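You operate a simulated robot arm through the tools that you are given. There is no shell and no other tool.

The job below is to be done with a simulated robot arm. You get a single attempt, and the scene is never put back.

## Task
Ink the felt and crank the wheel till it is inked all round.
Fine: use the wooden stick and the ink pad; stick back in its cup, ink lid left open, ink arm on. Set down upright: wooden stick. A coat counts when it lies all over at full strength: go over it till it gets no stronger.

The check looks at the end state, three seconds after you hand in, the way a careful person would. Anything else that was tipped, shoved, dropped, spilled or broken makes it a failure. A push-on lid holds only when it is set on centred and level and pressed home; a screw cap is set on level and turned clockwise until tight.

## Robot
A 7-joint arm with a two-finger gripper, fixed in place. Base frame: the origin is on the floor under the middle of its stand, x ahead of it, y to its left, z up. Readings come in m, rad, newtons and seconds.
With the tool pointing down near the work surface it reaches from about 0.14 to 0.62 m from the base axis. Its first joint turns from -1.152 to 1.152 rad. Payload 2.45 kg.
Tool frame: the origin (TCP) lies between the finger pads and is the grasp point; the fingertips stand 0.026 m ahead of it; z points along the fingers, y is the line along which they close. The gripper opens to 0.096 m; its body begins 0.069 m behind the TCP.
Orientation is that of the tool frame in the base frame, as a unit quaternion [w, x, y, z]. With the fingers straight down and closing along the base's y, the tool's x points along the base's -x, its y along +y and its z along -z.

## Interface
- The arm moves only by the tool play_rows. Its argument "series" is text: rows parted by semicolons, each of 6 numbers parted by spaces: the shift along the base's x, y, z in cm, then the turn, a rotation vector about the base's x, y, z in rad. In form: x y z ax ay az; .... A call has 1 to 20 rows; each row is the pose to reach, as a shift and turn from the pose commanded when the call began. "grip" is the gripper command, from -1 (shut) to 1 (fully open), values between in proportion, set as the call begins (left out, the last holds). Rows are played at 5 a second. More than 0.05 m and 0.15 rad between two rows, or a gripper value outside its range, and nothing of the call is played. Where a pose cannot be reached the arm comes as near as it can. A force on the tool above 90 N (or 10 N above the force at the start of the call, whichever is more), or a blocked arm, ends the call early, and 0.2 s more pass. The fingers move at their own pace (about 0.05 m/s each) and stop on an object; they squeeze with about 20 N. The grip force told is the motor's: it shows also when the fingers shut on nothing. Time passes only in rows, and 0.2 s behind the last, so rows that repeat a pose let the fingers close. It gives the time, the measured TCP pose, the force on the tool (base axes), the opening and the grip force at its end, in the units of the frame above (readings bear some noise), with the torque about the TCP (base axes, N m) and any sound that the robot's microphone picked up.
- Cameras (640 x 400 px; columns grow to the right, rows downward): "scene" is fixed at [0.1544, -0.381, 1.4437]; the picture's right is [0.87, -0.50, 0.00], its down [-0.19, -0.33, -0.92] and it looks along [0.46, 0.80, -0.38] (base axes); focal length 369 px, centre (320, 200). "wrist" rides on the gripper at [0.082, 0.003, -0.098] in the tool frame; the picture's right is [-0.04, 1.00, 0.00], its down [-0.73, -0.03, -0.68] and it looks along [-0.68, -0.03, 0.73] (tool axes); focal length 256 px, centre (320, 200). There is no depth. A picture from a camera that has moved, and an enlarged one, comes with that camera's place and axes in the base frame and with its lens.
- snapshot(camera): a new picture of that camera. No time passes.
- zoom(camera, box): a new picture of the part [left, top, right, bottom] of that camera's present view, enlarged. No time passes.
- sign_off(): hands the job in; it is judged then, once.

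Places have to be worked out from the pictures, the camera data and where the tool is seen. Open the gripper and draw the arm clear of the work before you hand the job in, unless the task says otherwise.

The tools are called after "Call:" as a command line: name --argument value ..., lists and objects as JSON in quotes. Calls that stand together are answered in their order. play_rows: Moves the arm, as the interface text tells. Its arguments: {"type":"object","properties":{"series":{"type":"string"},"grip":{"type":"number"}},"required":["series"]} The other tools are called the same way: snapshot (camera) takes a picture; zoom (camera, box) takes an enlarged picture of a part of a camera's view; sign_off () hands the job in.

At the start:

```text
clock: 0.0
tcp_pos: [0.3289, 0.1156, 1.2856]
tool_rot: [0.0, 0.0, 1.0, 0.001]
wrist_force: [-0.1, -0.6, -0.4]
moment: [-0.05, 0.01, -0.02]
grip_width: 0.096
grip_force: 0.0
```

scene: 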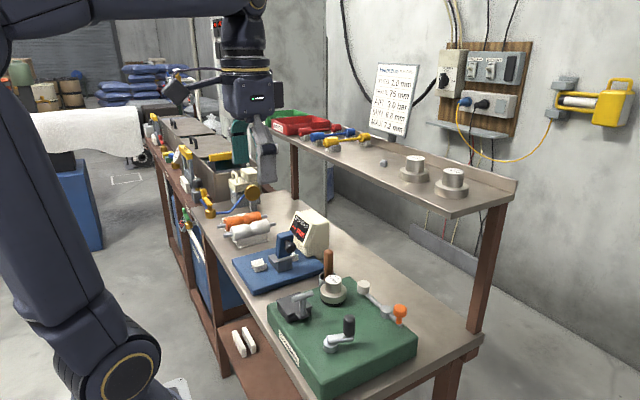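
wrist: 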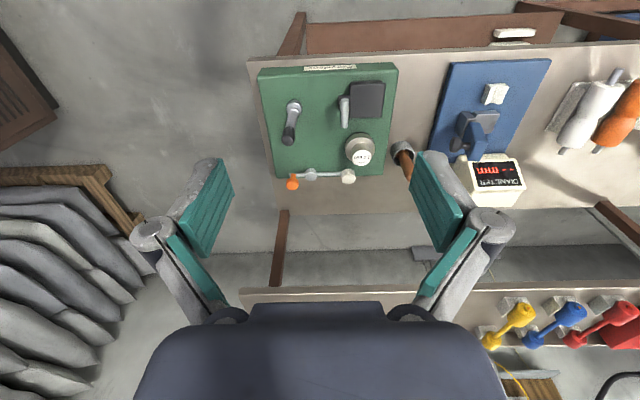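

I start by looking closer at the work area: a green board with crank, an ink pad box, a wheel, and an arm, plus a wooden stick in a cup.

Call:
zoom --camera "scene" --box '[220, 200, 460, 400]'

Call:
zoom --camera "wrist" --box '[240, 50, 440, 200]'

Call:
zoom --camera "scene" --box '[265, 260, 425, 360]'

```text
2.00 times, centred on (340, 300) of scene
camera zoom: at [0.1544, -0.381, 1.4437], right [0.87, -0.5, 0.0], down [-0.19, -0.33, -0.92], along [0.46, 0.8, -0.38], focal length 739 px, centre (280, 0)
```

zoom: 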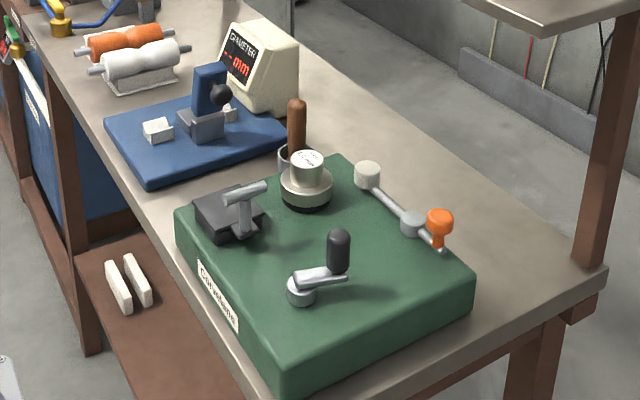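

```text
2.67 times, centred on (340, 125) of wrist
camera zoom: at [0.2463, 0.1178, 1.3827], right [0.04, 1.0, 0.0], down [0.73, -0.03, 0.68], along [0.68, -0.03, -0.73], focal length 683 px, centre (267, 400)
```

zoom: 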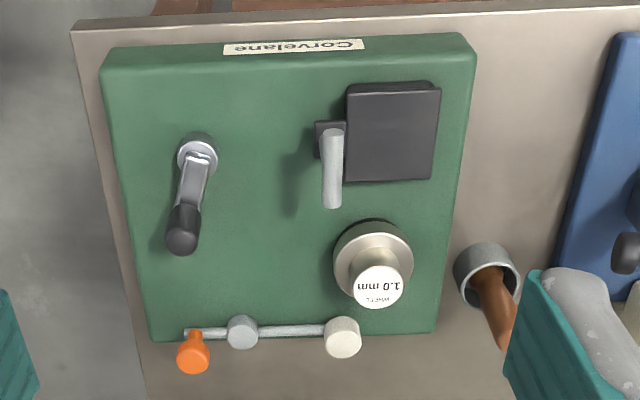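

```text
4.00 times, centred on (345, 310) of scene
camera zoom: at [0.1544, -0.381, 1.4437], right [0.87, -0.5, 0.0], down [-0.19, -0.33, -0.92], along [0.46, 0.8, -0.38], focal length 1478 px, centre (220, -240)
```

zoom: 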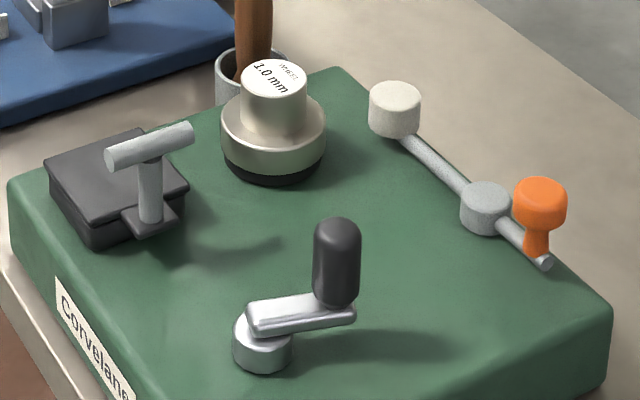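

The wheel is at about (0.51, 0.18), the felt arm at x≈0.58, the crank at about (0.43, 0.06) and the ink box near (0.42, 0.17). I look at the sign and at other details before moving.

Call:
zoom --camera "scene" --box '[365, 55, 425, 140]'

Call:
zoom --camera "scene" --box '[260, 270, 340, 320]'

Call:
zoom --camera "scene" --box '[310, 240, 410, 330]'

Call:
zoom --camera "wrist" --box '[340, 60, 440, 190]'

```text
4.71 times, centred on (395, 98) of scene
camera zoom: at [0.1544, -0.381, 1.4437], right [0.87, -0.5, 0.0], down [-0.19, -0.33, -0.92], along [0.46, 0.8, -0.38], focal length 1738 px, centre (-33, 682)
```

zoom: 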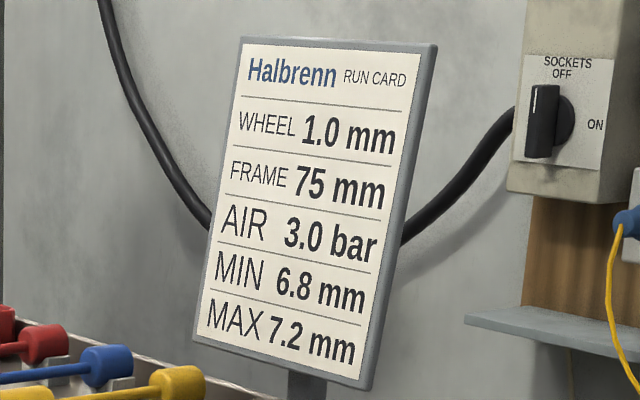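

```text
8.00 times, centred on (300, 295) of scene
camera zoom: at [0.1544, -0.381, 1.4437], right [0.87, -0.5, 0.0], down [-0.19, -0.33, -0.92], along [0.46, 0.8, -0.38], focal length 2956 px, centre (480, -560)
```

zoom: 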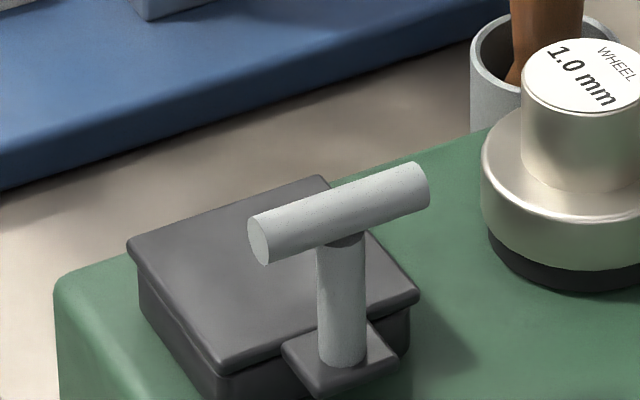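

```text
4.44 times, centred on (360, 285) of scene
camera zoom: at [0.1544, -0.381, 1.4437], right [0.87, -0.5, 0.0], down [-0.19, -0.33, -0.92], along [0.46, 0.8, -0.38], focal length 1642 px, centre (142, -178)
```

zoom: 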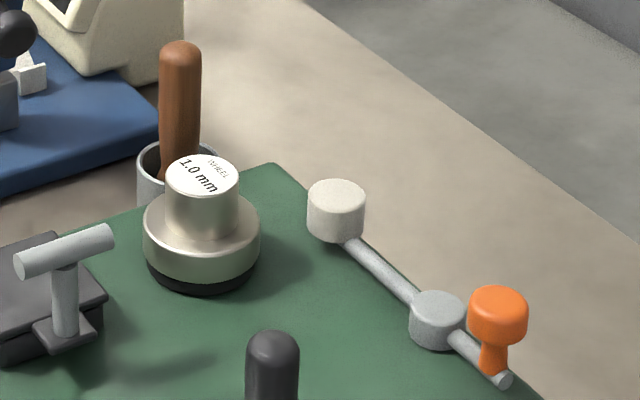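

```text
3.08 times, centred on (390, 125) of wrist
camera zoom: at [0.2463, 0.1178, 1.3827], right [0.04, 1.0, 0.0], down [0.73, -0.03, 0.68], along [0.68, -0.03, -0.73], focal length 788 px, centre (105, 431)
```

zoom: 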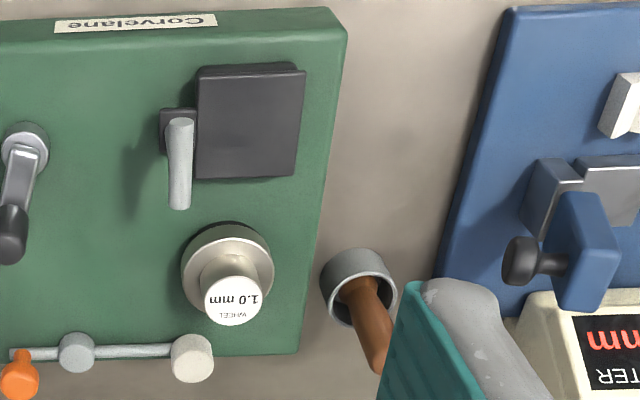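

The mounted wheel is already the right one ("WHEEL 1.0 mm" matches the run card). I move the hand lower and to the left, staying high above everything, to see the cup and stick more closely.

Call:
play_rows --series "1 3 -3 0 0 0; 2 6 -6 0 0 0; 3 9 -9 0 0 0; 4 12 -12 0 0 0; 5 15 -15 0 0 0; 5 15 -15 0 0 0" --grip 1

Call:
snapshot --camera "wrist"

Call:
snapshot --camera "scene"

```text
clock: 1.4
tcp_pos: [0.3792, 0.2663, 1.1342]
tool_rot: [0.0, 0.001, 1.0, 0.001]
wrist_force: [-0.2, 0.5, 0.1]
moment: [0.05, -0.01, -0.03]
grip_width: 0.0959
grip_force: 0.1
```

```text
taken
camera wrist: at [0.2961, 0.2692, 1.2314], right [0.04, 1.0, 0.0], down [0.73, -0.03, 0.68], along [0.68, -0.03, -0.73], focal length 256 px, centre (320, 200)
```

wrist: 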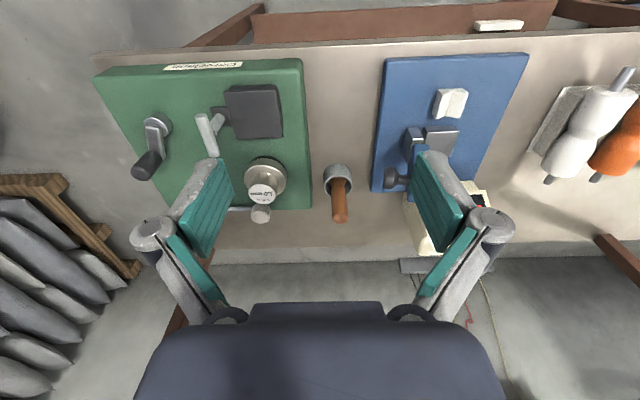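

```text
taken
```

scene: 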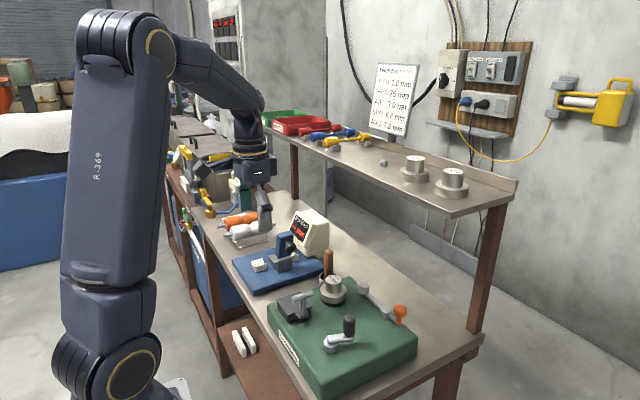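

Call:
zoom --camera "wrist" --box '[280, 130, 400, 230]'

Call:
zoom --camera "wrist" --box '[190, 60, 310, 160]'

Call:
zoom --camera "wrist" --box '[210, 130, 330, 230]'

```text
4.00 times, centred on (340, 180) of wrist
camera zoom: at [0.2961, 0.2692, 1.2314], right [0.04, 1.0, 0.0], down [0.73, -0.03, 0.68], along [0.68, -0.03, -0.73], focal length 1024 px, centre (240, 280)
```

zoom: 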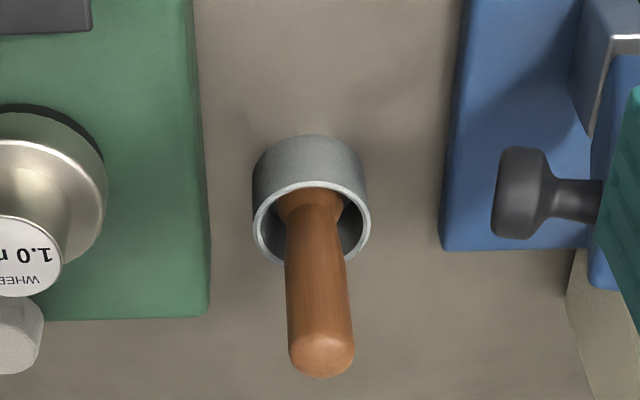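

```text
4.00 times, centred on (250, 110) of wrist
camera zoom: at [0.2961, 0.2692, 1.2314], right [0.04, 1.0, 0.0], down [0.73, -0.03, 0.68], along [0.68, -0.03, -0.73], focal length 1024 px, centre (600, 560)
```

zoom: 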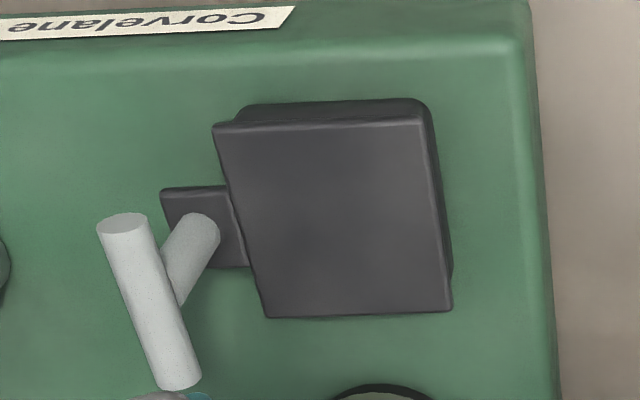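

```text
4.00 times, centred on (270, 180) of wrist
camera zoom: at [0.2961, 0.2692, 1.2314], right [0.04, 1.0, 0.0], down [0.73, -0.03, 0.68], along [0.68, -0.03, -0.73], focal length 1024 px, centre (520, 280)
```

zoom: 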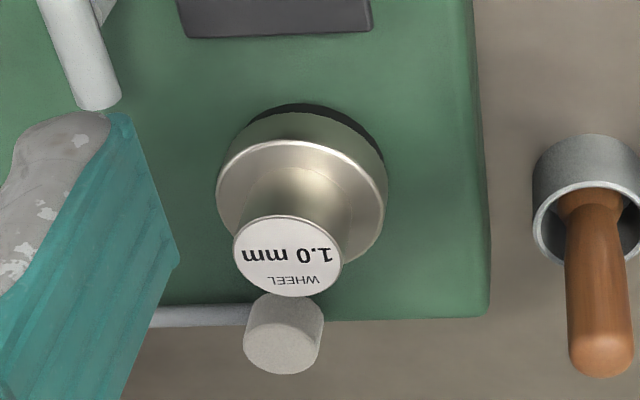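

The stick stands upright at about (0.562, 0.287) with its top at z≈0.985. The ink lid's T-bar is at about (0.42, 0.151, 0.998), and the lid looks hinged on its +y side. I move above the T-bar to check its place.

Call:
play_rows --series "1 -3 0 0 0 0; 2 -6 0 0 0 0; 3 -9 -1 0 0 0; 4.1 -11.5 -3 0 0 0; 4.1 -11.5 -4.9 0 0 0; 4.1 -11.5 -4.9 0 0 0" --grip 0.2

Call:
snapshot --camera "wrist"

Call:
zoom --camera "scene" --box '[230, 220, 430, 345]'

```text
clock: 2.8
tcp_pos: [0.4197, 0.1472, 1.0875]
tool_rot: [0.0, 0.0, 1.0, 0.0]
wrist_force: [0.0, 0.8, 0.0]
moment: [0.01, -0.01, 0.02]
grip_width: 0.0575
grip_force: 0.0
```

```text
taken
camera wrist: at [0.3367, 0.1511, 1.1848], right [0.04, 1.0, 0.0], down [0.73, -0.03, 0.68], along [0.68, -0.03, -0.73], focal length 256 px, centre (320, 200)
```

wrist: 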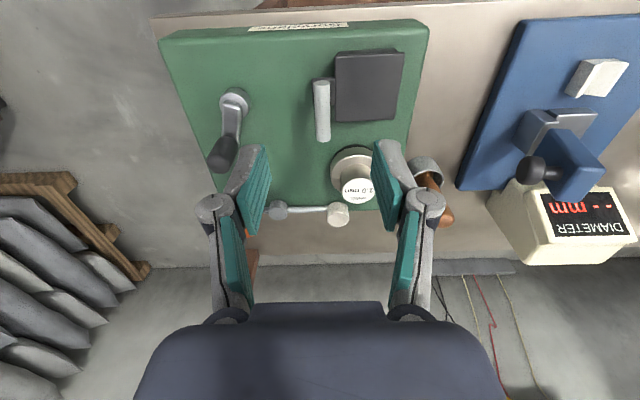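

```text
3.20 times, centred on (330, 282) of scene
camera zoom: at [0.1544, -0.381, 1.4437], right [0.87, -0.5, 0.0], down [-0.19, -0.33, -0.92], along [0.46, 0.8, -0.38], focal length 1182 px, centre (288, -64)
```

zoom: 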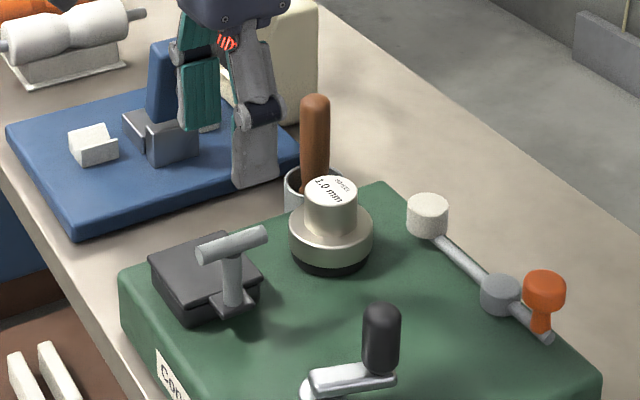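

The hand is above the T-bar. I zoom in to measure the bar and the lid edges.

Call:
zoom --camera "wrist" --box '[270, 30, 430, 150]'

Call:
zoom --camera "wrist" --box '[260, 130, 420, 250]'

```text
3.33 times, centred on (350, 90) of wrist
camera zoom: at [0.3367, 0.1511, 1.1848], right [0.04, 1.0, 0.0], down [0.73, -0.03, 0.68], along [0.68, -0.03, -0.73], focal length 853 px, centre (220, 567)
```

zoom: 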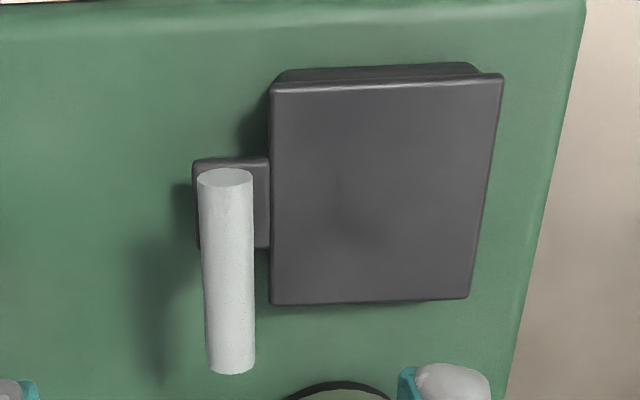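

```text
3.33 times, centred on (340, 190) of wrist
camera zoom: at [0.3367, 0.1511, 1.1848], right [0.04, 1.0, 0.0], down [0.73, -0.03, 0.68], along [0.68, -0.03, -0.73], focal length 853 px, centre (253, 233)
```

zoom: 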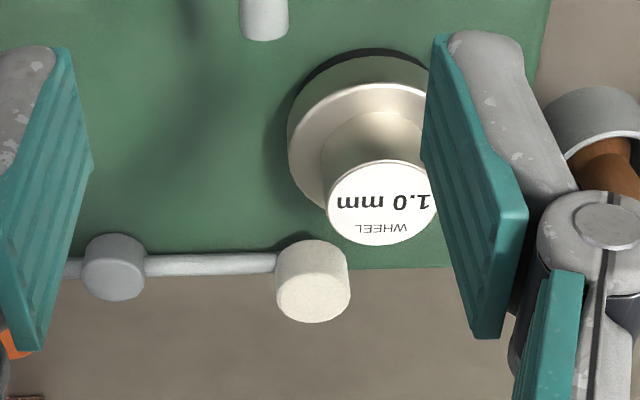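

The bar runs along x from 0.399 to 0.4425 at y≈0.1495, z≈0.998, and the lid spans y 0.161–0.217. I descend straight down around the bar with the fingers half open.

Call:
play_rows --series "0 -0.1 -3 0 0 0; 0 -0.1 -6 0 0 0; 0 -0.1 -8 0 0 0; 0 -0.1 -8.7 0 0 0; 0 -0.1 -8.7 0 0 0"

Call:
zoom --camera "scene" --box '[230, 220, 390, 345]'

Call:
zoom --camera "wrist" --box '[220, 90, 420, 240]'

```text
clock: 4.0
tcp_pos: [0.4201, 0.1483, 0.9986]
tool_rot: [0.0, 0.0, 1.0, 0.0]
wrist_force: [0.2, 0.7, 0.0]
moment: [-0.01, -0.02, 0.04]
grip_width: 0.0574
grip_force: 0.0
```

```text
3.20 times, centred on (310, 282) of scene
camera zoom: at [0.1544, -0.381, 1.4437], right [0.87, -0.5, 0.0], down [-0.19, -0.33, -0.92], along [0.46, 0.8, -0.38], focal length 1182 px, centre (352, -64)
```

zoom: 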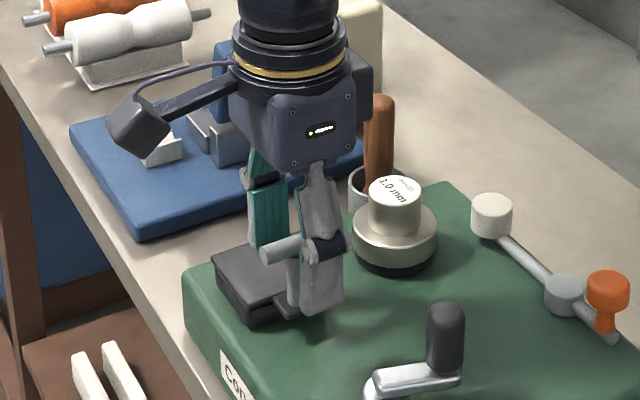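

```text
2.67 times, centred on (320, 165) of wrist
camera zoom: at [0.3379, 0.1517, 1.0964], right [0.04, 1.0, 0.0], down [0.73, -0.03, 0.68], along [0.68, -0.03, -0.73], focal length 683 px, centre (320, 293)
```

zoom: 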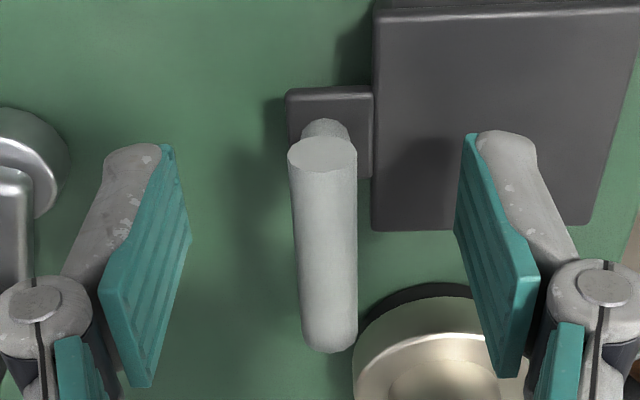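

The bar lies centred between the pads. I close on it.

Call:
play_rows --series "0 0 0 0 0 0; 0 0 0 0 0 0; 0 0 0 0 0 0; 0 0 0 0 0 0; 0 0 0 0 0 0; 0 0 0 0 0 0" --grip -1

Call:
zoom --camera "scene" --box '[230, 220, 390, 345]'

```text
clock: 5.4
tcp_pos: [0.4206, 0.1498, 0.9995]
tool_rot: [-0.001, 0.001, 1.0, 0.001]
wrist_force: [0.6, 11.6, -5.5]
moment: [0.26, -0.05, 0.0]
grip_width: 0.0111
grip_force: 38.3
```

```text
3.20 times, centred on (310, 282) of scene
camera zoom: at [0.1545, -0.3806, 1.4438], right [0.87, -0.5, 0.0], down [-0.19, -0.33, -0.92], along [0.46, 0.8, -0.38], focal length 1182 px, centre (352, -64)
```

zoom: 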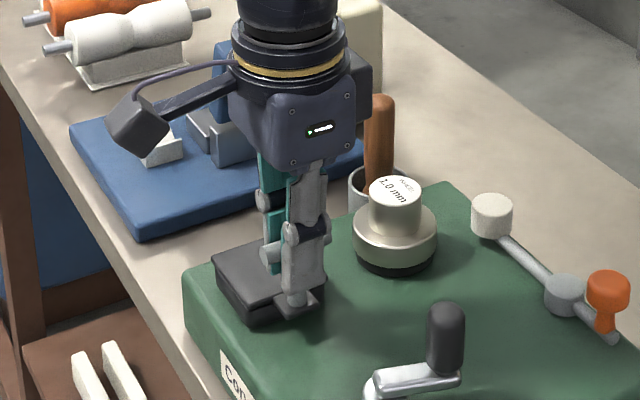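

The bar is gripped (opening 11 mm). I start swinging the lid up around its +y hinge, turning the hand with it, in a small first step.

Call:
play_rows --series "0 0.26 0.33 -0.05 0 0; 0 0.52 0.63 -0.1 0 0; 0 0.81 0.93 -0.15 0 0; 0 1.1 1.21 -0.2 0 0"

Call:
zoom --camera "scene" --box '[230, 220, 390, 345]'

Call:
snapshot --camera "wrist"

```text
clock: 6.4
tcp_pos: [0.4199, 0.1607, 1.0113]
tool_rot: [0.0, 0.0, 0.995, -0.101]
wrist_force: [-0.7, 9.8, -2.6]
moment: [0.45, -0.16, 0.05]
grip_width: 0.0117
grip_force: 38.3
```

```text
3.20 times, centred on (310, 282) of scene
camera zoom: at [0.1545, -0.3807, 1.4437], right [0.87, -0.5, 0.0], down [-0.19, -0.33, -0.92], along [0.46, 0.8, -0.38], focal length 1182 px, centre (352, -64)
```

zoom: 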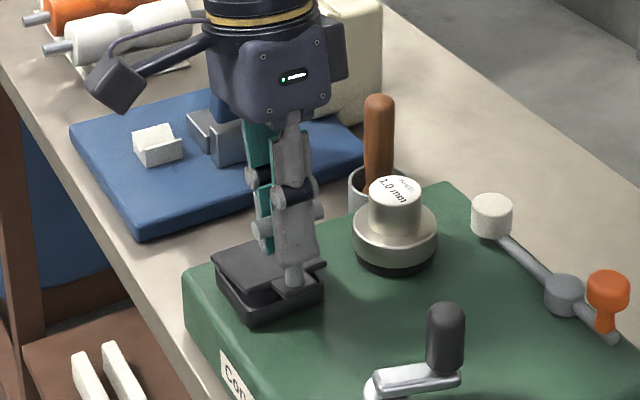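

```text
taken
camera wrist: at [0.3379, 0.1831, 1.1061], right [0.04, 0.98, -0.2], down [0.73, 0.11, 0.67], along [0.68, -0.17, -0.71], focal length 256 px, centre (320, 200)
```

wrist: 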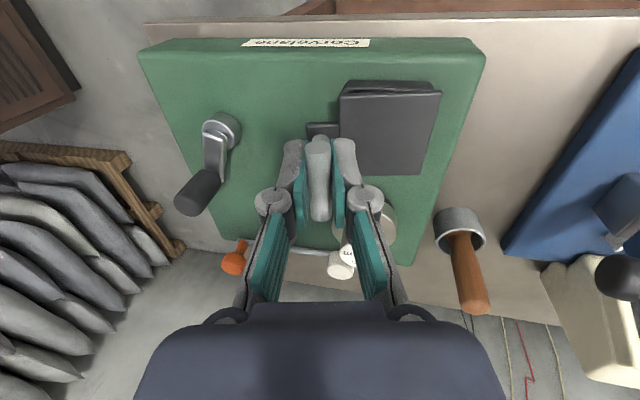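

The lid follows with only light force, so the hinge estimate is good. I continue the swing to about 0.8 rad.

Call:
play_rows --series "0 0.32 0.26 -0.05 0 0; 0 0.64 0.52 -0.1 0 0; 0 0.98 0.75 -0.15 0 0; 0 1.33 0.97 -0.2 0 0; 0 1.69 1.16 -0.25 0 0; 0 2.06 1.35 -0.3 0 0; 0 2.44 1.52 -0.35 0 0; 0 2.82 1.66 -0.4 0 0; 0 3.21 1.78 -0.45 0 0; 0 3.61 1.89 -0.5 0 0"

Call:
zoom --camera "scene" --box '[230, 200, 390, 345]'

Call:
snapshot --camera "wrist"

```text
clock: 8.6
tcp_pos: [0.4192, 0.1958, 1.031]
tool_rot: [0.001, 0.001, 0.939, -0.344]
wrist_force: [5.1, 2.9, 10.7]
moment: [0.53, -0.16, 0.24]
grip_width: 0.0116
grip_force: 38.8
```

```text
2.76 times, centred on (310, 272) of scene
camera zoom: at [0.1544, -0.381, 1.4437], right [0.87, -0.5, 0.0], down [-0.19, -0.33, -0.92], along [0.46, 0.8, -0.38], focal length 1019 px, centre (348, 0)
```

zoom: 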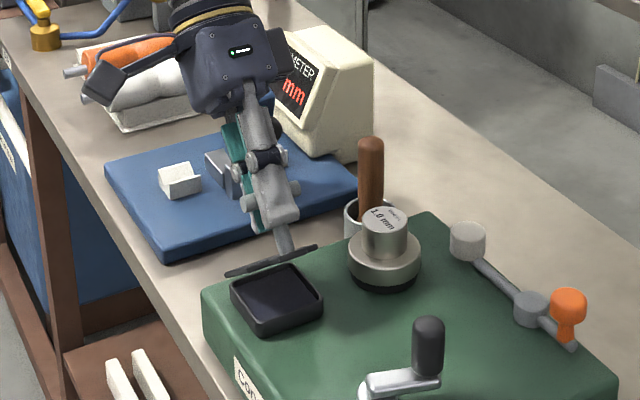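

```text
taken
camera wrist: at [0.3379, 0.2617, 1.1032], right [0.04, 0.76, -0.65], down [0.73, 0.42, 0.54], along [0.68, -0.5, -0.54], focal length 256 px, centre (320, 200)
```

wrist: 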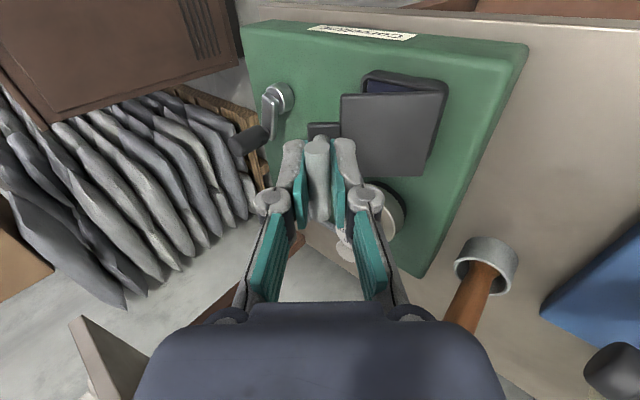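

The lid is about 40° open and the dark ink pad is visible. I keep swinging the held lid to about 1.1 rad, where the hand still clears the blue gauge.

Call:
play_rows --series "0 0.4 0.08 -0.05 0 0; 0 0.81 0.15 -0.1 0 0; 0 1.22 0.19 -0.15 0 0; 0 1.63 0.22 -0.2 0 0; 0 2.04 0.22 -0.25 0 0; 0 2.45 0.2 -0.3 0 0; 0 2.86 0.15 -0.35 0 0; 0 3.27 0.07 -0.4 0 0"

Call:
zoom --camera "scene" --box '[230, 200, 390, 345]'

Call:
snapshot --camera "wrist"

```text
clock: 10.4
tcp_pos: [0.42, 0.2276, 1.034]
tool_rot: [0.002, 0.001, 0.852, -0.524]
wrist_force: [7.2, 6.6, 45.0]
moment: [0.19, 0.34, -0.22]
grip_width: 0.012
grip_force: 38.5
```

```text
2.76 times, centred on (310, 272) of scene
camera zoom: at [0.154, -0.3812, 1.4437], right [0.87, -0.5, 0.0], down [-0.19, -0.33, -0.92], along [0.46, 0.8, -0.38], focal length 1019 px, centre (348, 0)
```

zoom: 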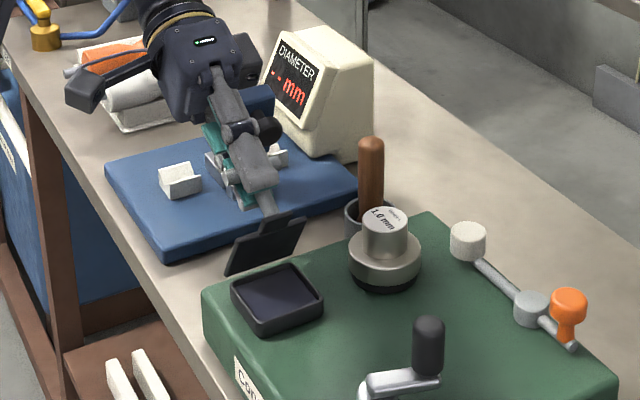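

```text
taken
camera wrist: at [0.3377, 0.3178, 1.0739], right [0.04, 0.45, -0.89], down [0.73, 0.59, 0.34], along [0.68, -0.67, -0.3], focal length 256 px, centre (320, 200)
```

wrist: 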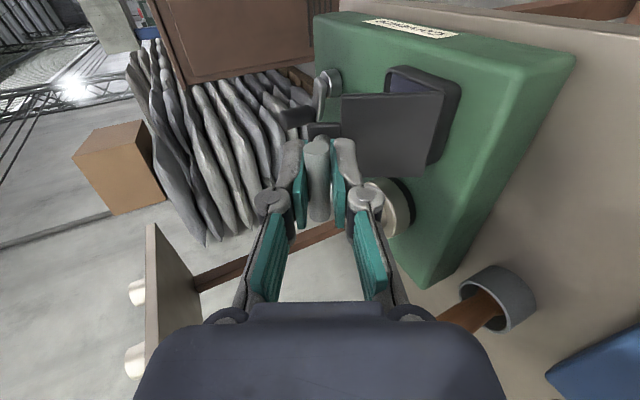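

The reading of +45 N in z shows that my arc was about 3 mm too tight, with the hinge nearer (0.220, 0.954). I loosen the grip slightly so the upper finger supports the bar, and check whether the lid stays up.

Call:
play_rows --series "0 0.1 0.2 0 0 0; 0 0.34 -0.3 0 0 0; 0 0.34 -0.36 0 0 0; 0 0.34 -0.36 0 0 0" --grip -0.375

Call:
zoom --camera "scene" --box '[230, 200, 390, 345]'

Call:
snapshot --camera "wrist"

```text
clock: 11.4
tcp_pos: [0.4191, 0.232, 1.0266]
tool_rot: [0.001, 0.001, 0.852, -0.523]
wrist_force: [-0.3, -0.1, 0.1]
moment: [-0.02, 0.02, -0.01]
grip_width: 0.03
grip_force: 0.1
```

```text
2.76 times, centred on (310, 272) of scene
camera zoom: at [0.1544, -0.381, 1.4437], right [0.87, -0.5, 0.0], down [-0.19, -0.33, -0.92], along [0.46, 0.8, -0.38], focal length 1019 px, centre (348, 0)
```

zoom: 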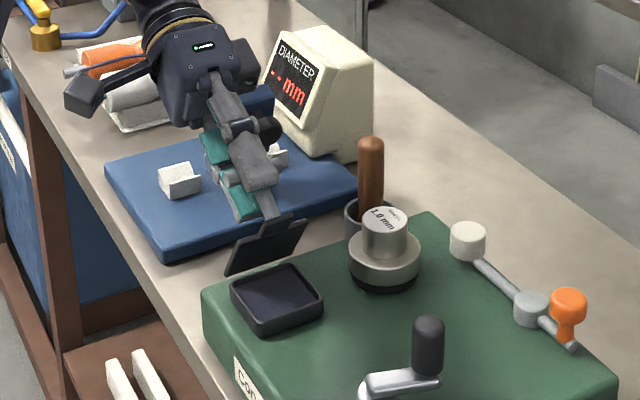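

```text
taken
camera wrist: at [0.3376, 0.3211, 1.0682], right [0.04, 0.45, -0.89], down [0.73, 0.59, 0.33], along [0.68, -0.67, -0.31], focal length 256 px, centre (320, 200)
```

wrist: 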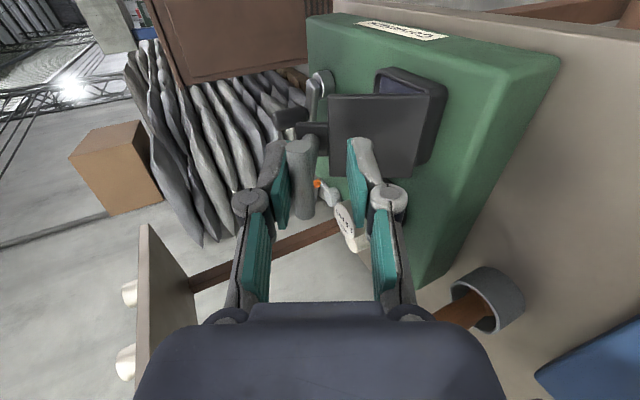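

The force is now zero and the lid stays up, with the bar against the upper finger. I push it further over along its arc.

Call:
play_rows --series "0 0.4 -0.06 0 0 0; 0 0.81 -0.12 0 0 0; 0 1.2 -0.22 0 0 0; 0 1.61 -0.33 0 0 0; 0 2.0 -0.47 0 0 0; 0 2.38 -0.62 0 0 0; 0 2.7 -0.75 0 0 0; 0 2.7 -0.75 0 0 0"

Call:
zoom --camera "scene" --box '[230, 200, 390, 345]'

Call:
snapshot --camera "wrist"

```text
clock: 13.2
tcp_pos: [0.42, 0.2603, 1.0199]
tool_rot: [0.001, 0.0, 0.852, -0.523]
wrist_force: [2.7, 3.0, 20.4]
moment: [-0.65, -0.06, 0.23]
grip_width: 0.0428
grip_force: 10.0
```

```text
2.76 times, centred on (310, 272) of scene
camera zoom: at [0.1542, -0.3811, 1.4437], right [0.87, -0.5, 0.0], down [-0.19, -0.33, -0.92], along [0.46, 0.8, -0.38], focal length 1019 px, centre (348, 0)
```

zoom: 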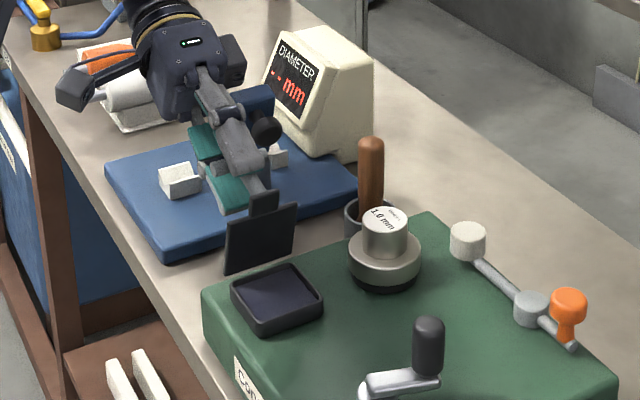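

```text
taken
camera wrist: at [0.3376, 0.348, 1.0611], right [0.04, 0.45, -0.89], down [0.73, 0.59, 0.34], along [0.68, -0.67, -0.31], focal length 256 px, centre (320, 200)
```

wrist: 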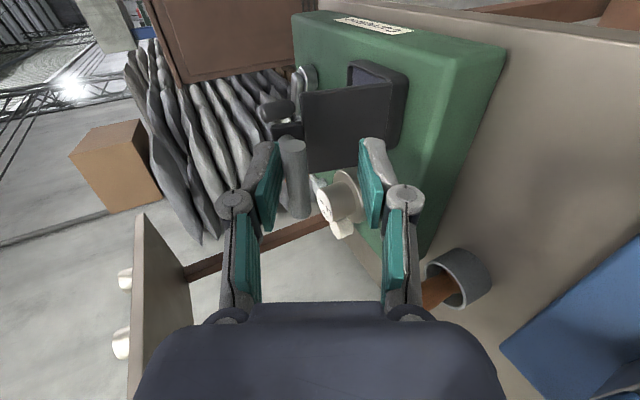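

The lid is now near vertical and pushes back with about 20 N, so I may be at its stop or jamming the stem. I back off a little along the tool axis to see how the lid settles.

Call:
play_rows --series "0 0.2 0.4 0 0 0; 0 0.6 0.7 0 0 0; 0 1.0 0.9 0 0 0; 0 1.0 0.9 0 0 0"

Call:
zoom --camera "scene" --box '[230, 200, 390, 345]'

Call:
snapshot --camera "wrist"

```text
clock: 14.2
tcp_pos: [0.4188, 0.2688, 1.0289]
tool_rot: [0.001, -0.001, 0.852, -0.523]
wrist_force: [-0.6, 0.6, -0.3]
moment: [0.0, -0.01, 0.02]
grip_width: 0.0299
grip_force: 0.0
```

```text
2.76 times, centred on (310, 272) of scene
camera zoom: at [0.1544, -0.381, 1.4437], right [0.87, -0.5, 0.0], down [-0.19, -0.33, -0.92], along [0.46, 0.8, -0.38], focal length 1019 px, centre (348, 0)
```

zoom: 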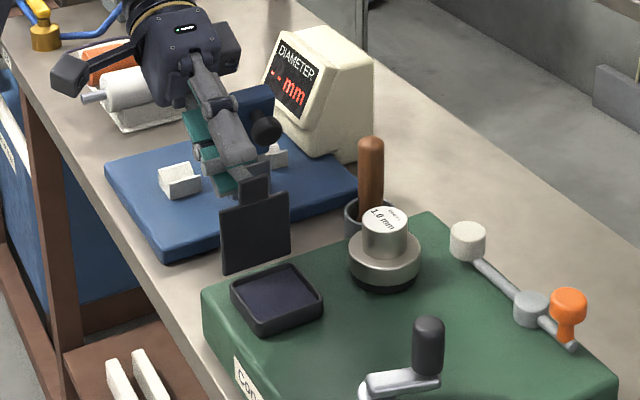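

```text
taken
camera wrist: at [0.3369, 0.3576, 1.0697], right [0.04, 0.45, -0.89], down [0.73, 0.59, 0.33], along [0.68, -0.67, -0.31], focal length 256 px, centre (320, 200)
```

wrist: 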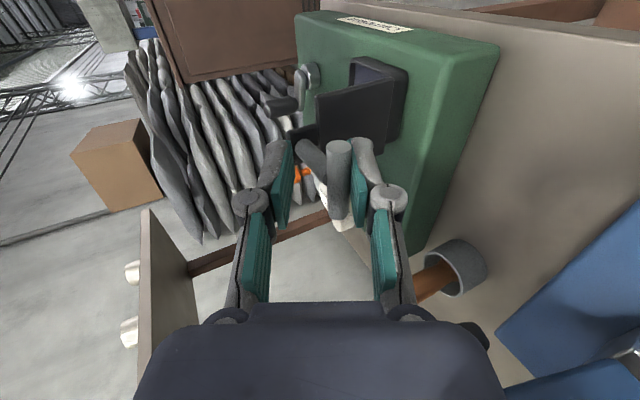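

The lid has passed its balance point and now rests lightly on the lower finger. I ease the hand back out along its axis so the lid settles to its open stop.

Call:
play_rows --series "0 0.5 0.0 0 0 0; 0 1.0 0.1 0 0 0; 0 1.6 0.3 0 0 0; 0 2.3 0.8 0 0 0; 0 3.2 1.4 0 0 0; 0 4.0 2.0 0 0 0; 0 4.0 3.0 0 0 0; 0 4.0 3.0 0 0 0"

Call:
zoom --camera "scene" --box '[230, 200, 390, 345]'

Call:
snapshot --camera "wrist"

```text
clock: 16.0
tcp_pos: [0.4186, 0.2985, 1.0432]
tool_rot: [0.002, -0.002, 0.854, -0.521]
wrist_force: [-0.5, -0.7, 0.3]
moment: [0.03, 0.0, -0.01]
grip_width: 0.03
grip_force: 0.1
out of reach, approached as far as the arm can: row 5, 6, 7, 8
```

```text
2.76 times, centred on (310, 272) of scene
camera zoom: at [0.1544, -0.381, 1.4437], right [0.87, -0.5, 0.0], down [-0.19, -0.33, -0.92], along [0.46, 0.8, -0.38], focal length 1019 px, centre (348, 0)
```

zoom: 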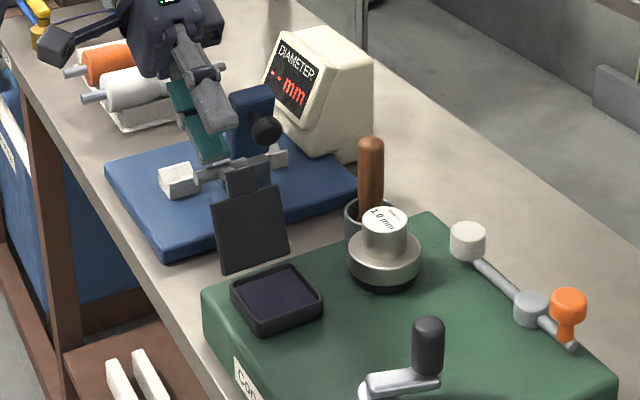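

```text
taken
camera wrist: at [0.3352, 0.3867, 1.084], right [0.04, 0.46, -0.89], down [0.73, 0.59, 0.34], along [0.68, -0.66, -0.31], focal length 256 px, centre (320, 200)
```

wrist: 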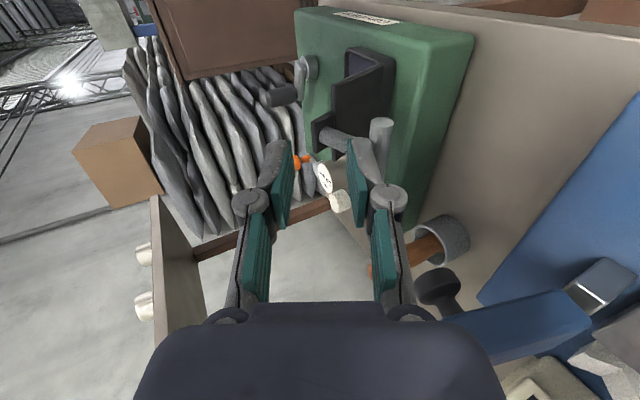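

The lid rests at its open stop, tilted back about 115°. I rise clear and turn the hand back to straight down.

Call:
play_rows --series "0 -0.5 2 0 0 0; 0 -1 4 0.1 0 0; 0 -2 6 0.22 0 0; 0 -3 8 0.34 0 0; 0 -4 9 0.46 0 0; 0 -5 10 0.58 0 0; 0 -6 10 0.7 0 0; 0 -6 10 0.82 0 0; 0 -6 10 0.94 0 0; 0 -6 10 1.04 0 0; 0 -6 10 1.1 0 0; 0 -6 10 1.1 0 0" --grip 0.25

Call:
snapshot --camera "wrist"

Call:
zoom --camera "scene" --box '[230, 200, 430, 360]'

```text
clock: 18.6
tcp_pos: [0.4189, 0.2394, 1.1438]
tool_rot: [0.0, 0.001, 1.0, 0.001]
wrist_force: [0.1, -0.2, 0.3]
moment: [-0.05, 0.0, 0.0]
grip_width: 0.06
grip_force: 0.1
out of reach, approached as far as the arm can: row 1
```

```text
taken
camera wrist: at [0.3364, 0.2421, 1.2413], right [0.04, 1.0, 0.0], down [0.73, -0.03, 0.68], along [0.68, -0.03, -0.73], focal length 256 px, centre (320, 200)
```

wrist: 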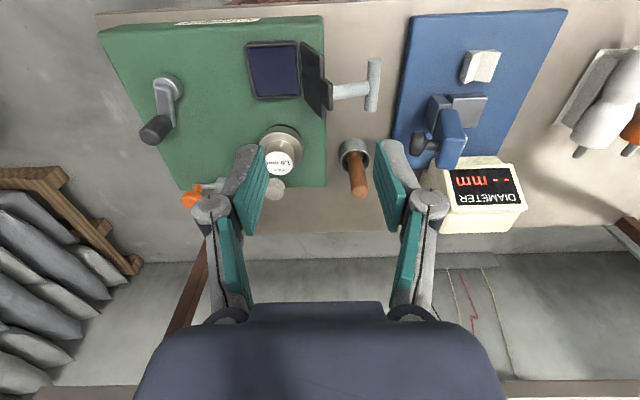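

```text
2.50 times, centred on (330, 280) of scene
camera zoom: at [0.1544, -0.381, 1.4437], right [0.87, -0.5, 0.0], down [-0.19, -0.33, -0.92], along [0.46, 0.8, -0.38], focal length 924 px, centre (295, 0)
```

zoom: 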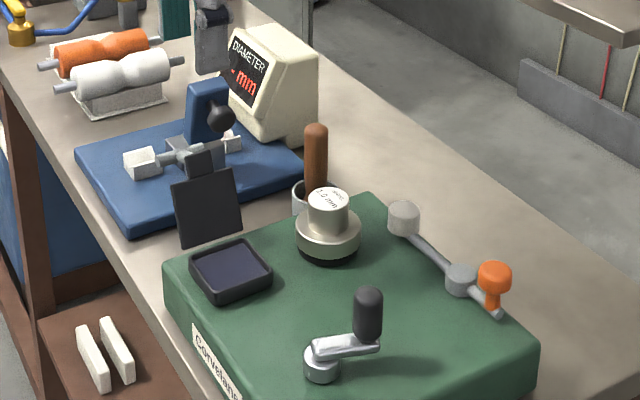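

The lid is open and the dark-blue pad shows. Next is the stick: I move above it at (0.562, 0.2865) with a slight outward tilt, keeping the tips above its top.

Call:
play_rows --series "2.5 0.8 0 0 0 0; 5 1.6 0 0 -0.02 0; 7.5 2.4 -1 0 -0.04 0; 10 3.3 -3 0 -0.06 0; 12.3 4.1 -5 0 -0.08 0; 14.3 4.7 -7 0 -0.1 0; 14.3 4.7 -9.4 0 -0.1 0; 14.3 4.7 -9.4 0 -0.1 0; 14.3 4.7 -9.4 0 -0.1 0"

Call:
snapshot --camera "wrist"

Call:
snapshot --camera "scene"

```text
clock: 20.6
tcp_pos: [0.5612, 0.2864, 1.0468]
tool_rot: [0.049, 0.0, 0.999, 0.0]
wrist_force: [1.1, -0.1, -0.5]
moment: [0.0, -0.01, 0.01]
grip_width: 0.0602
grip_force: 0.1
```

```text
taken
camera wrist: at [0.4693, 0.289, 1.1364], right [0.04, 1.0, 0.0], down [0.66, -0.03, 0.75], along [0.75, -0.03, -0.66], focal length 256 px, centre (320, 200)
```

wrist: 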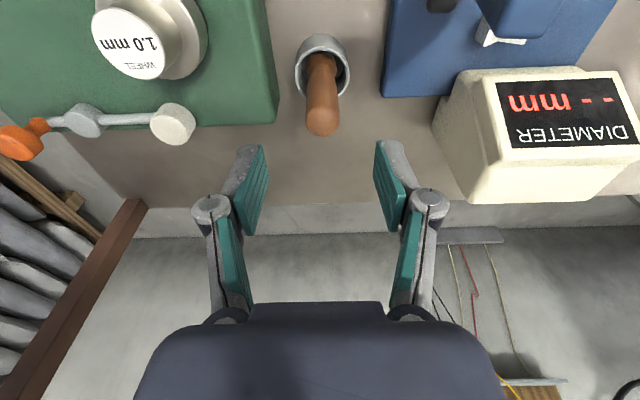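

```text
taken
```

scene: 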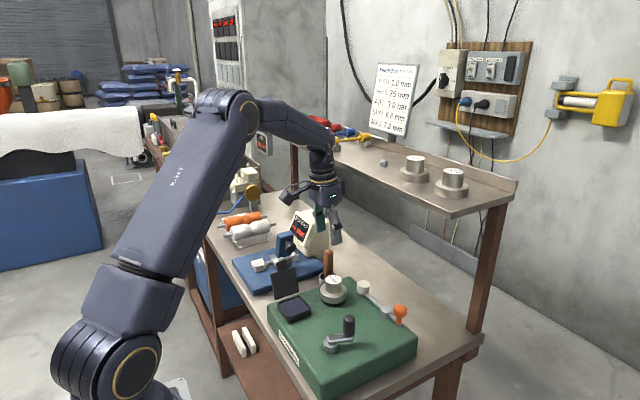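

Call:
zoom --camera "wrist" --box '[260, 20, 400, 150]'

```text
3.08 times, centred on (330, 85) of wrist
camera zoom: at [0.4693, 0.289, 1.1364], right [0.04, 1.0, 0.0], down [0.66, -0.03, 0.75], along [0.75, -0.03, -0.66], focal length 788 px, centre (289, 554)
```

zoom: 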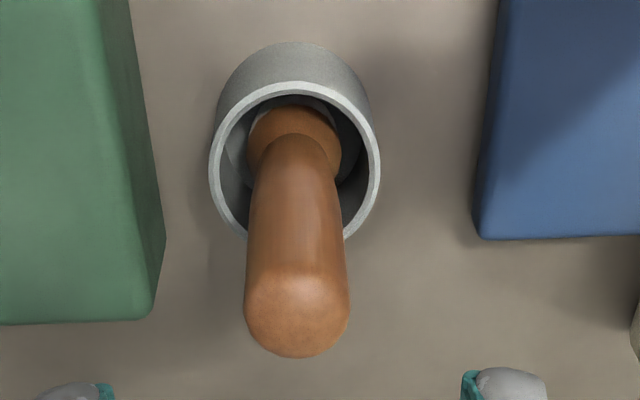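

The stick top is centred on the gripper at (0.563, 0.287). I descend around its handle, with the tips staying about 2 cm above the cup rim.

Call:
play_rows --series "0.05 0 -2.5 0 0 0; 0.05 0 -5 0 0 0; 0.05 0 -7 0 0 0; 0.05 0 -8.7 0 0 0; 0.05 0 -8.7 0 0 0"

Call:
zoom --camera "wrist" --box '[220, 90, 420, 240]'

Call:
zoom --camera "scene" --box '[260, 180, 400, 300]'

```text
clock: 21.8
tcp_pos: [0.5619, 0.2859, 0.9635]
tool_rot: [0.05, 0.002, 0.999, 0.0]
wrist_force: [-0.5, 0.4, 0.9]
moment: [-0.03, 0.0, 0.02]
grip_width: 0.06
grip_force: 0.1
```

```text
2.67 times, centred on (320, 165) of wrist
camera zoom: at [0.4703, 0.2889, 1.0513], right [0.04, 1.0, 0.0], down [0.66, -0.03, 0.75], along [0.75, -0.03, -0.66], focal length 683 px, centre (320, 293)
```

zoom: 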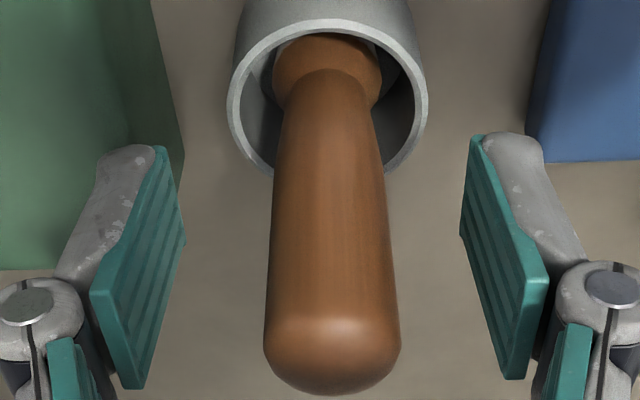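

```text
3.33 times, centred on (330, 240) of scene
camera zoom: at [0.1544, -0.381, 1.4437], right [0.87, -0.5, 0.0], down [-0.19, -0.33, -0.92], along [0.46, 0.8, -0.38], focal length 1232 px, centre (287, 67)
```

zoom: 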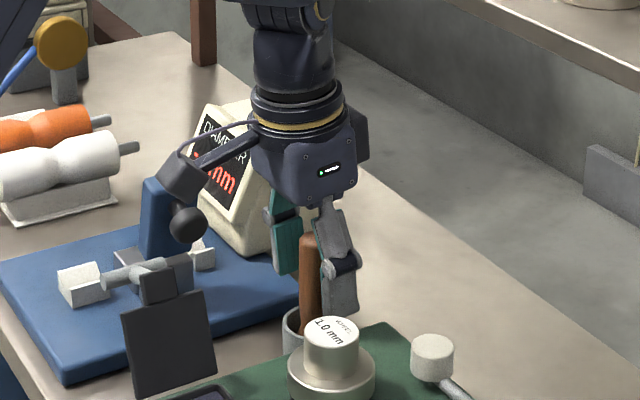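

The handle is centred between the pads. I close the gripper.

Call:
play_rows --series "0 0 0 0 0 0; 0 0 0 0 0 0; 0 0 0 0 0 0; 0 0 0 0 0 0; 0 0 0 0 0 0" --grip -1

Call:
zoom --camera "wrist" --box '[220, 90, 420, 240]'

```text
clock: 23.0
tcp_pos: [0.5628, 0.2861, 0.9624]
tool_rot: [0.049, 0.0, 0.999, 0.0]
wrist_force: [0.2, 0.5, 0.4]
moment: [-0.03, 0.02, 0.02]
grip_width: 0.0204
grip_force: 20.7
```

```text
2.67 times, centred on (320, 165) of wrist
camera zoom: at [0.4703, 0.2889, 1.0515], right [0.04, 1.0, 0.0], down [0.66, -0.03, 0.75], along [0.75, -0.03, -0.66], focal length 683 px, centre (320, 293)
```

zoom: 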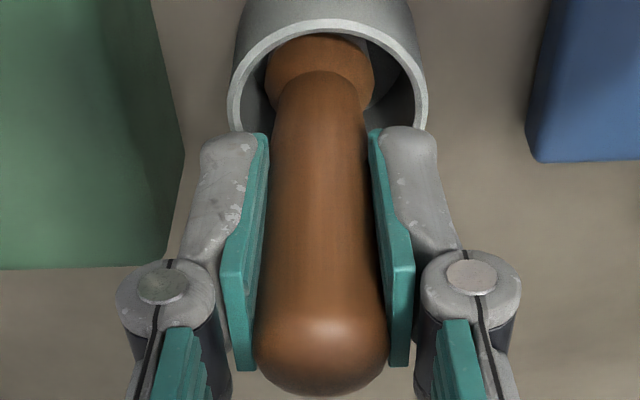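

The handle is held (20 mm). I lift it straight up out of the cup.

Call:
play_rows --series "0 0 1 0 0 0; 0 0 3 0 0 0; 0 0 5 0 0 0; 0 0 7.5 0 0 0; 0 0 10 0 0 0; 0 0 10 0 0 0"

Call:
snapshot --camera "wrist"

Call:
zoom --camera "scene" --box '[260, 180, 400, 300]'

```text
clock: 24.4
tcp_pos: [0.5619, 0.2835, 1.0606]
tool_rot: [0.049, 0.001, 0.999, 0.0]
wrist_force: [-1.0, 0.5, -1.0]
moment: [0.02, 0.0, -0.02]
grip_width: 0.0204
grip_force: 19.9
```

```text
taken
camera wrist: at [0.4696, 0.2874, 1.1503], right [0.04, 1.0, 0.0], down [0.66, -0.03, 0.75], along [0.75, -0.03, -0.66], focal length 256 px, centre (320, 200)
```

wrist: 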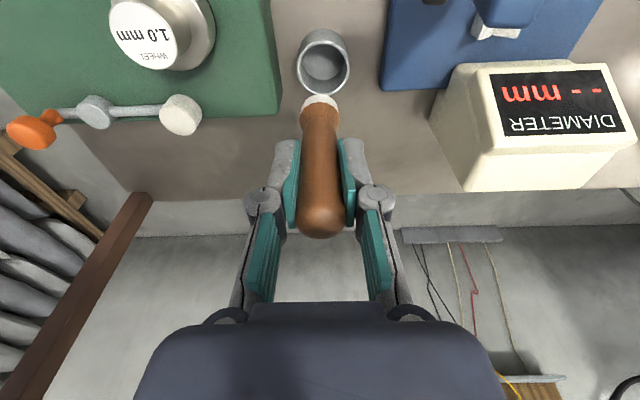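

```text
3.33 times, centred on (330, 240) of scene
camera zoom: at [0.1544, -0.381, 1.4437], right [0.87, -0.5, 0.0], down [-0.19, -0.33, -0.92], along [0.46, 0.8, -0.38], focal length 1232 px, centre (287, 67)
```

zoom: 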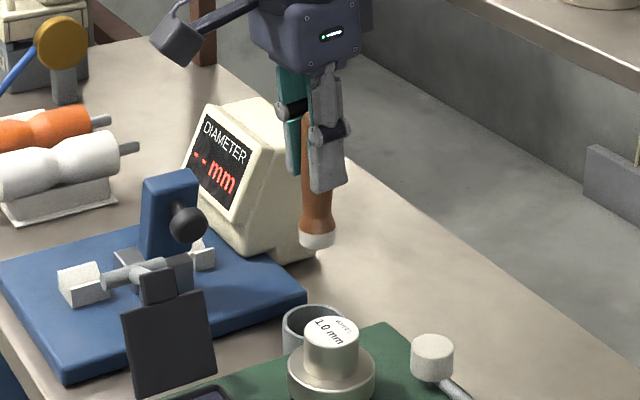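

The stick has a white dauber tip about 7.8 cm below the TCP, and the cup stayed in place. I carry it high over to above the ink pad at (0.421, 0.189).

Call:
play_rows --series "0 0 3 0 0 0; 0 0 6 0 0 0; -3 -2 7 0 0 0; -6 -4.1 7 0 0 0; -9 -6.2 7 0 0 0; -12 -8.3 7 0 0 0; -14.15 -9.75 7 0 0 0; -14.15 -9.75 5 0 0 0; -14.15 -9.75 3 0 0 0; -14.15 -9.75 1.5 0 0 0; -14.15 -9.75 1.5 0 0 0"

Call:
zoom --camera "wrist" --box '[220, 30, 420, 250]'

Call:
zoom --camera "scene" --box '[240, 220, 380, 340]'

```text
clock: 26.8
tcp_pos: [0.4196, 0.1879, 1.076]
tool_rot: [0.049, 0.0, 0.999, 0.0]
wrist_force: [0.2, 0.2, 0.3]
moment: [-0.02, -0.02, -0.04]
grip_width: 0.0204
grip_force: 19.4
```

```text
1.82 times, centred on (320, 140) of wrist
camera zoom: at [0.328, 0.191, 1.1661], right [0.04, 1.0, 0.0], down [0.66, -0.03, 0.75], along [0.75, -0.03, -0.66], focal length 465 px, centre (320, 309)
```

zoom: 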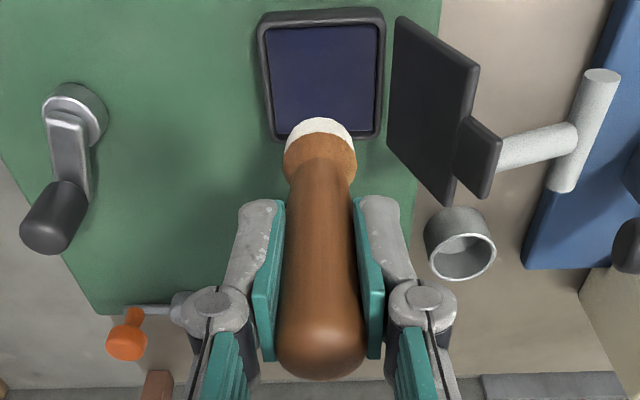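

```text
3.33 times, centred on (310, 280) of scene
camera zoom: at [0.1544, -0.381, 1.4437], right [0.87, -0.5, 0.0], down [-0.19, -0.33, -0.92], along [0.46, 0.8, -0.38], focal length 1232 px, centre (353, -67)
```

zoom: 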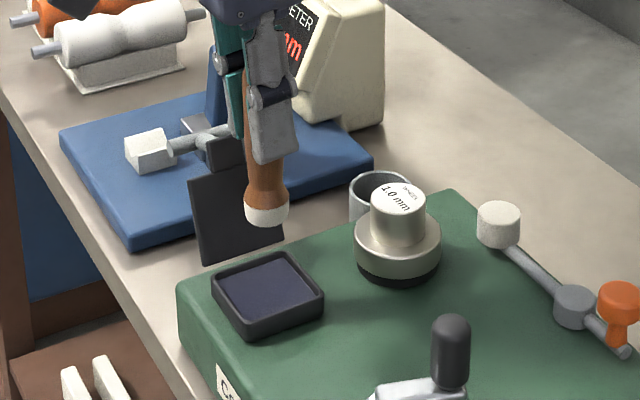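

The tip is centred over the pad. I lower it gently towards the pad surface, expected with the TCP at about 1.02.

Call:
play_rows --series "0 0.05 -2 0 0 0; 0 0.05 -4 0 0 0; 0 0.05 -4.8 0 0 0; 0 0.05 -5.2 0 0 0; 0 0.05 -5.4 0 0 0; 0 0.05 -5.6 0 0 0"

Call:
zoom --camera "scene" --box '[260, 250, 340, 320]'

```text
clock: 28.2
tcp_pos: [0.4205, 0.1897, 1.0222]
tool_rot: [0.05, 0.0, 0.999, 0.0]
wrist_force: [0.3, -1.1, 0.1]
moment: [-0.02, 0.03, -0.01]
grip_width: 0.0199
grip_force: 19.2
```

```text
5.71 times, centred on (300, 285) of scene
camera zoom: at [0.1544, -0.381, 1.4437], right [0.87, -0.5, 0.0], down [-0.19, -0.33, -0.92], along [0.46, 0.8, -0.38], focal length 2111 px, centre (434, -286)
```

zoom: 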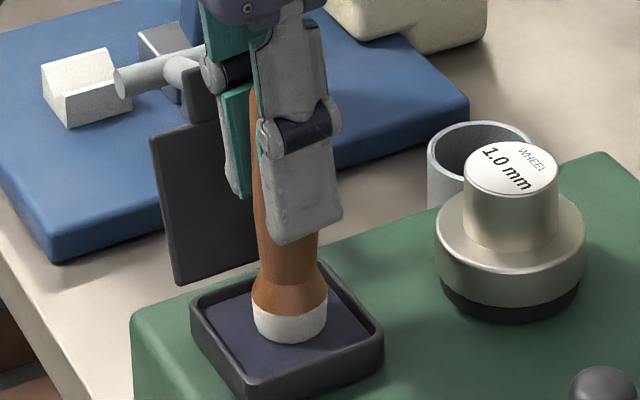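

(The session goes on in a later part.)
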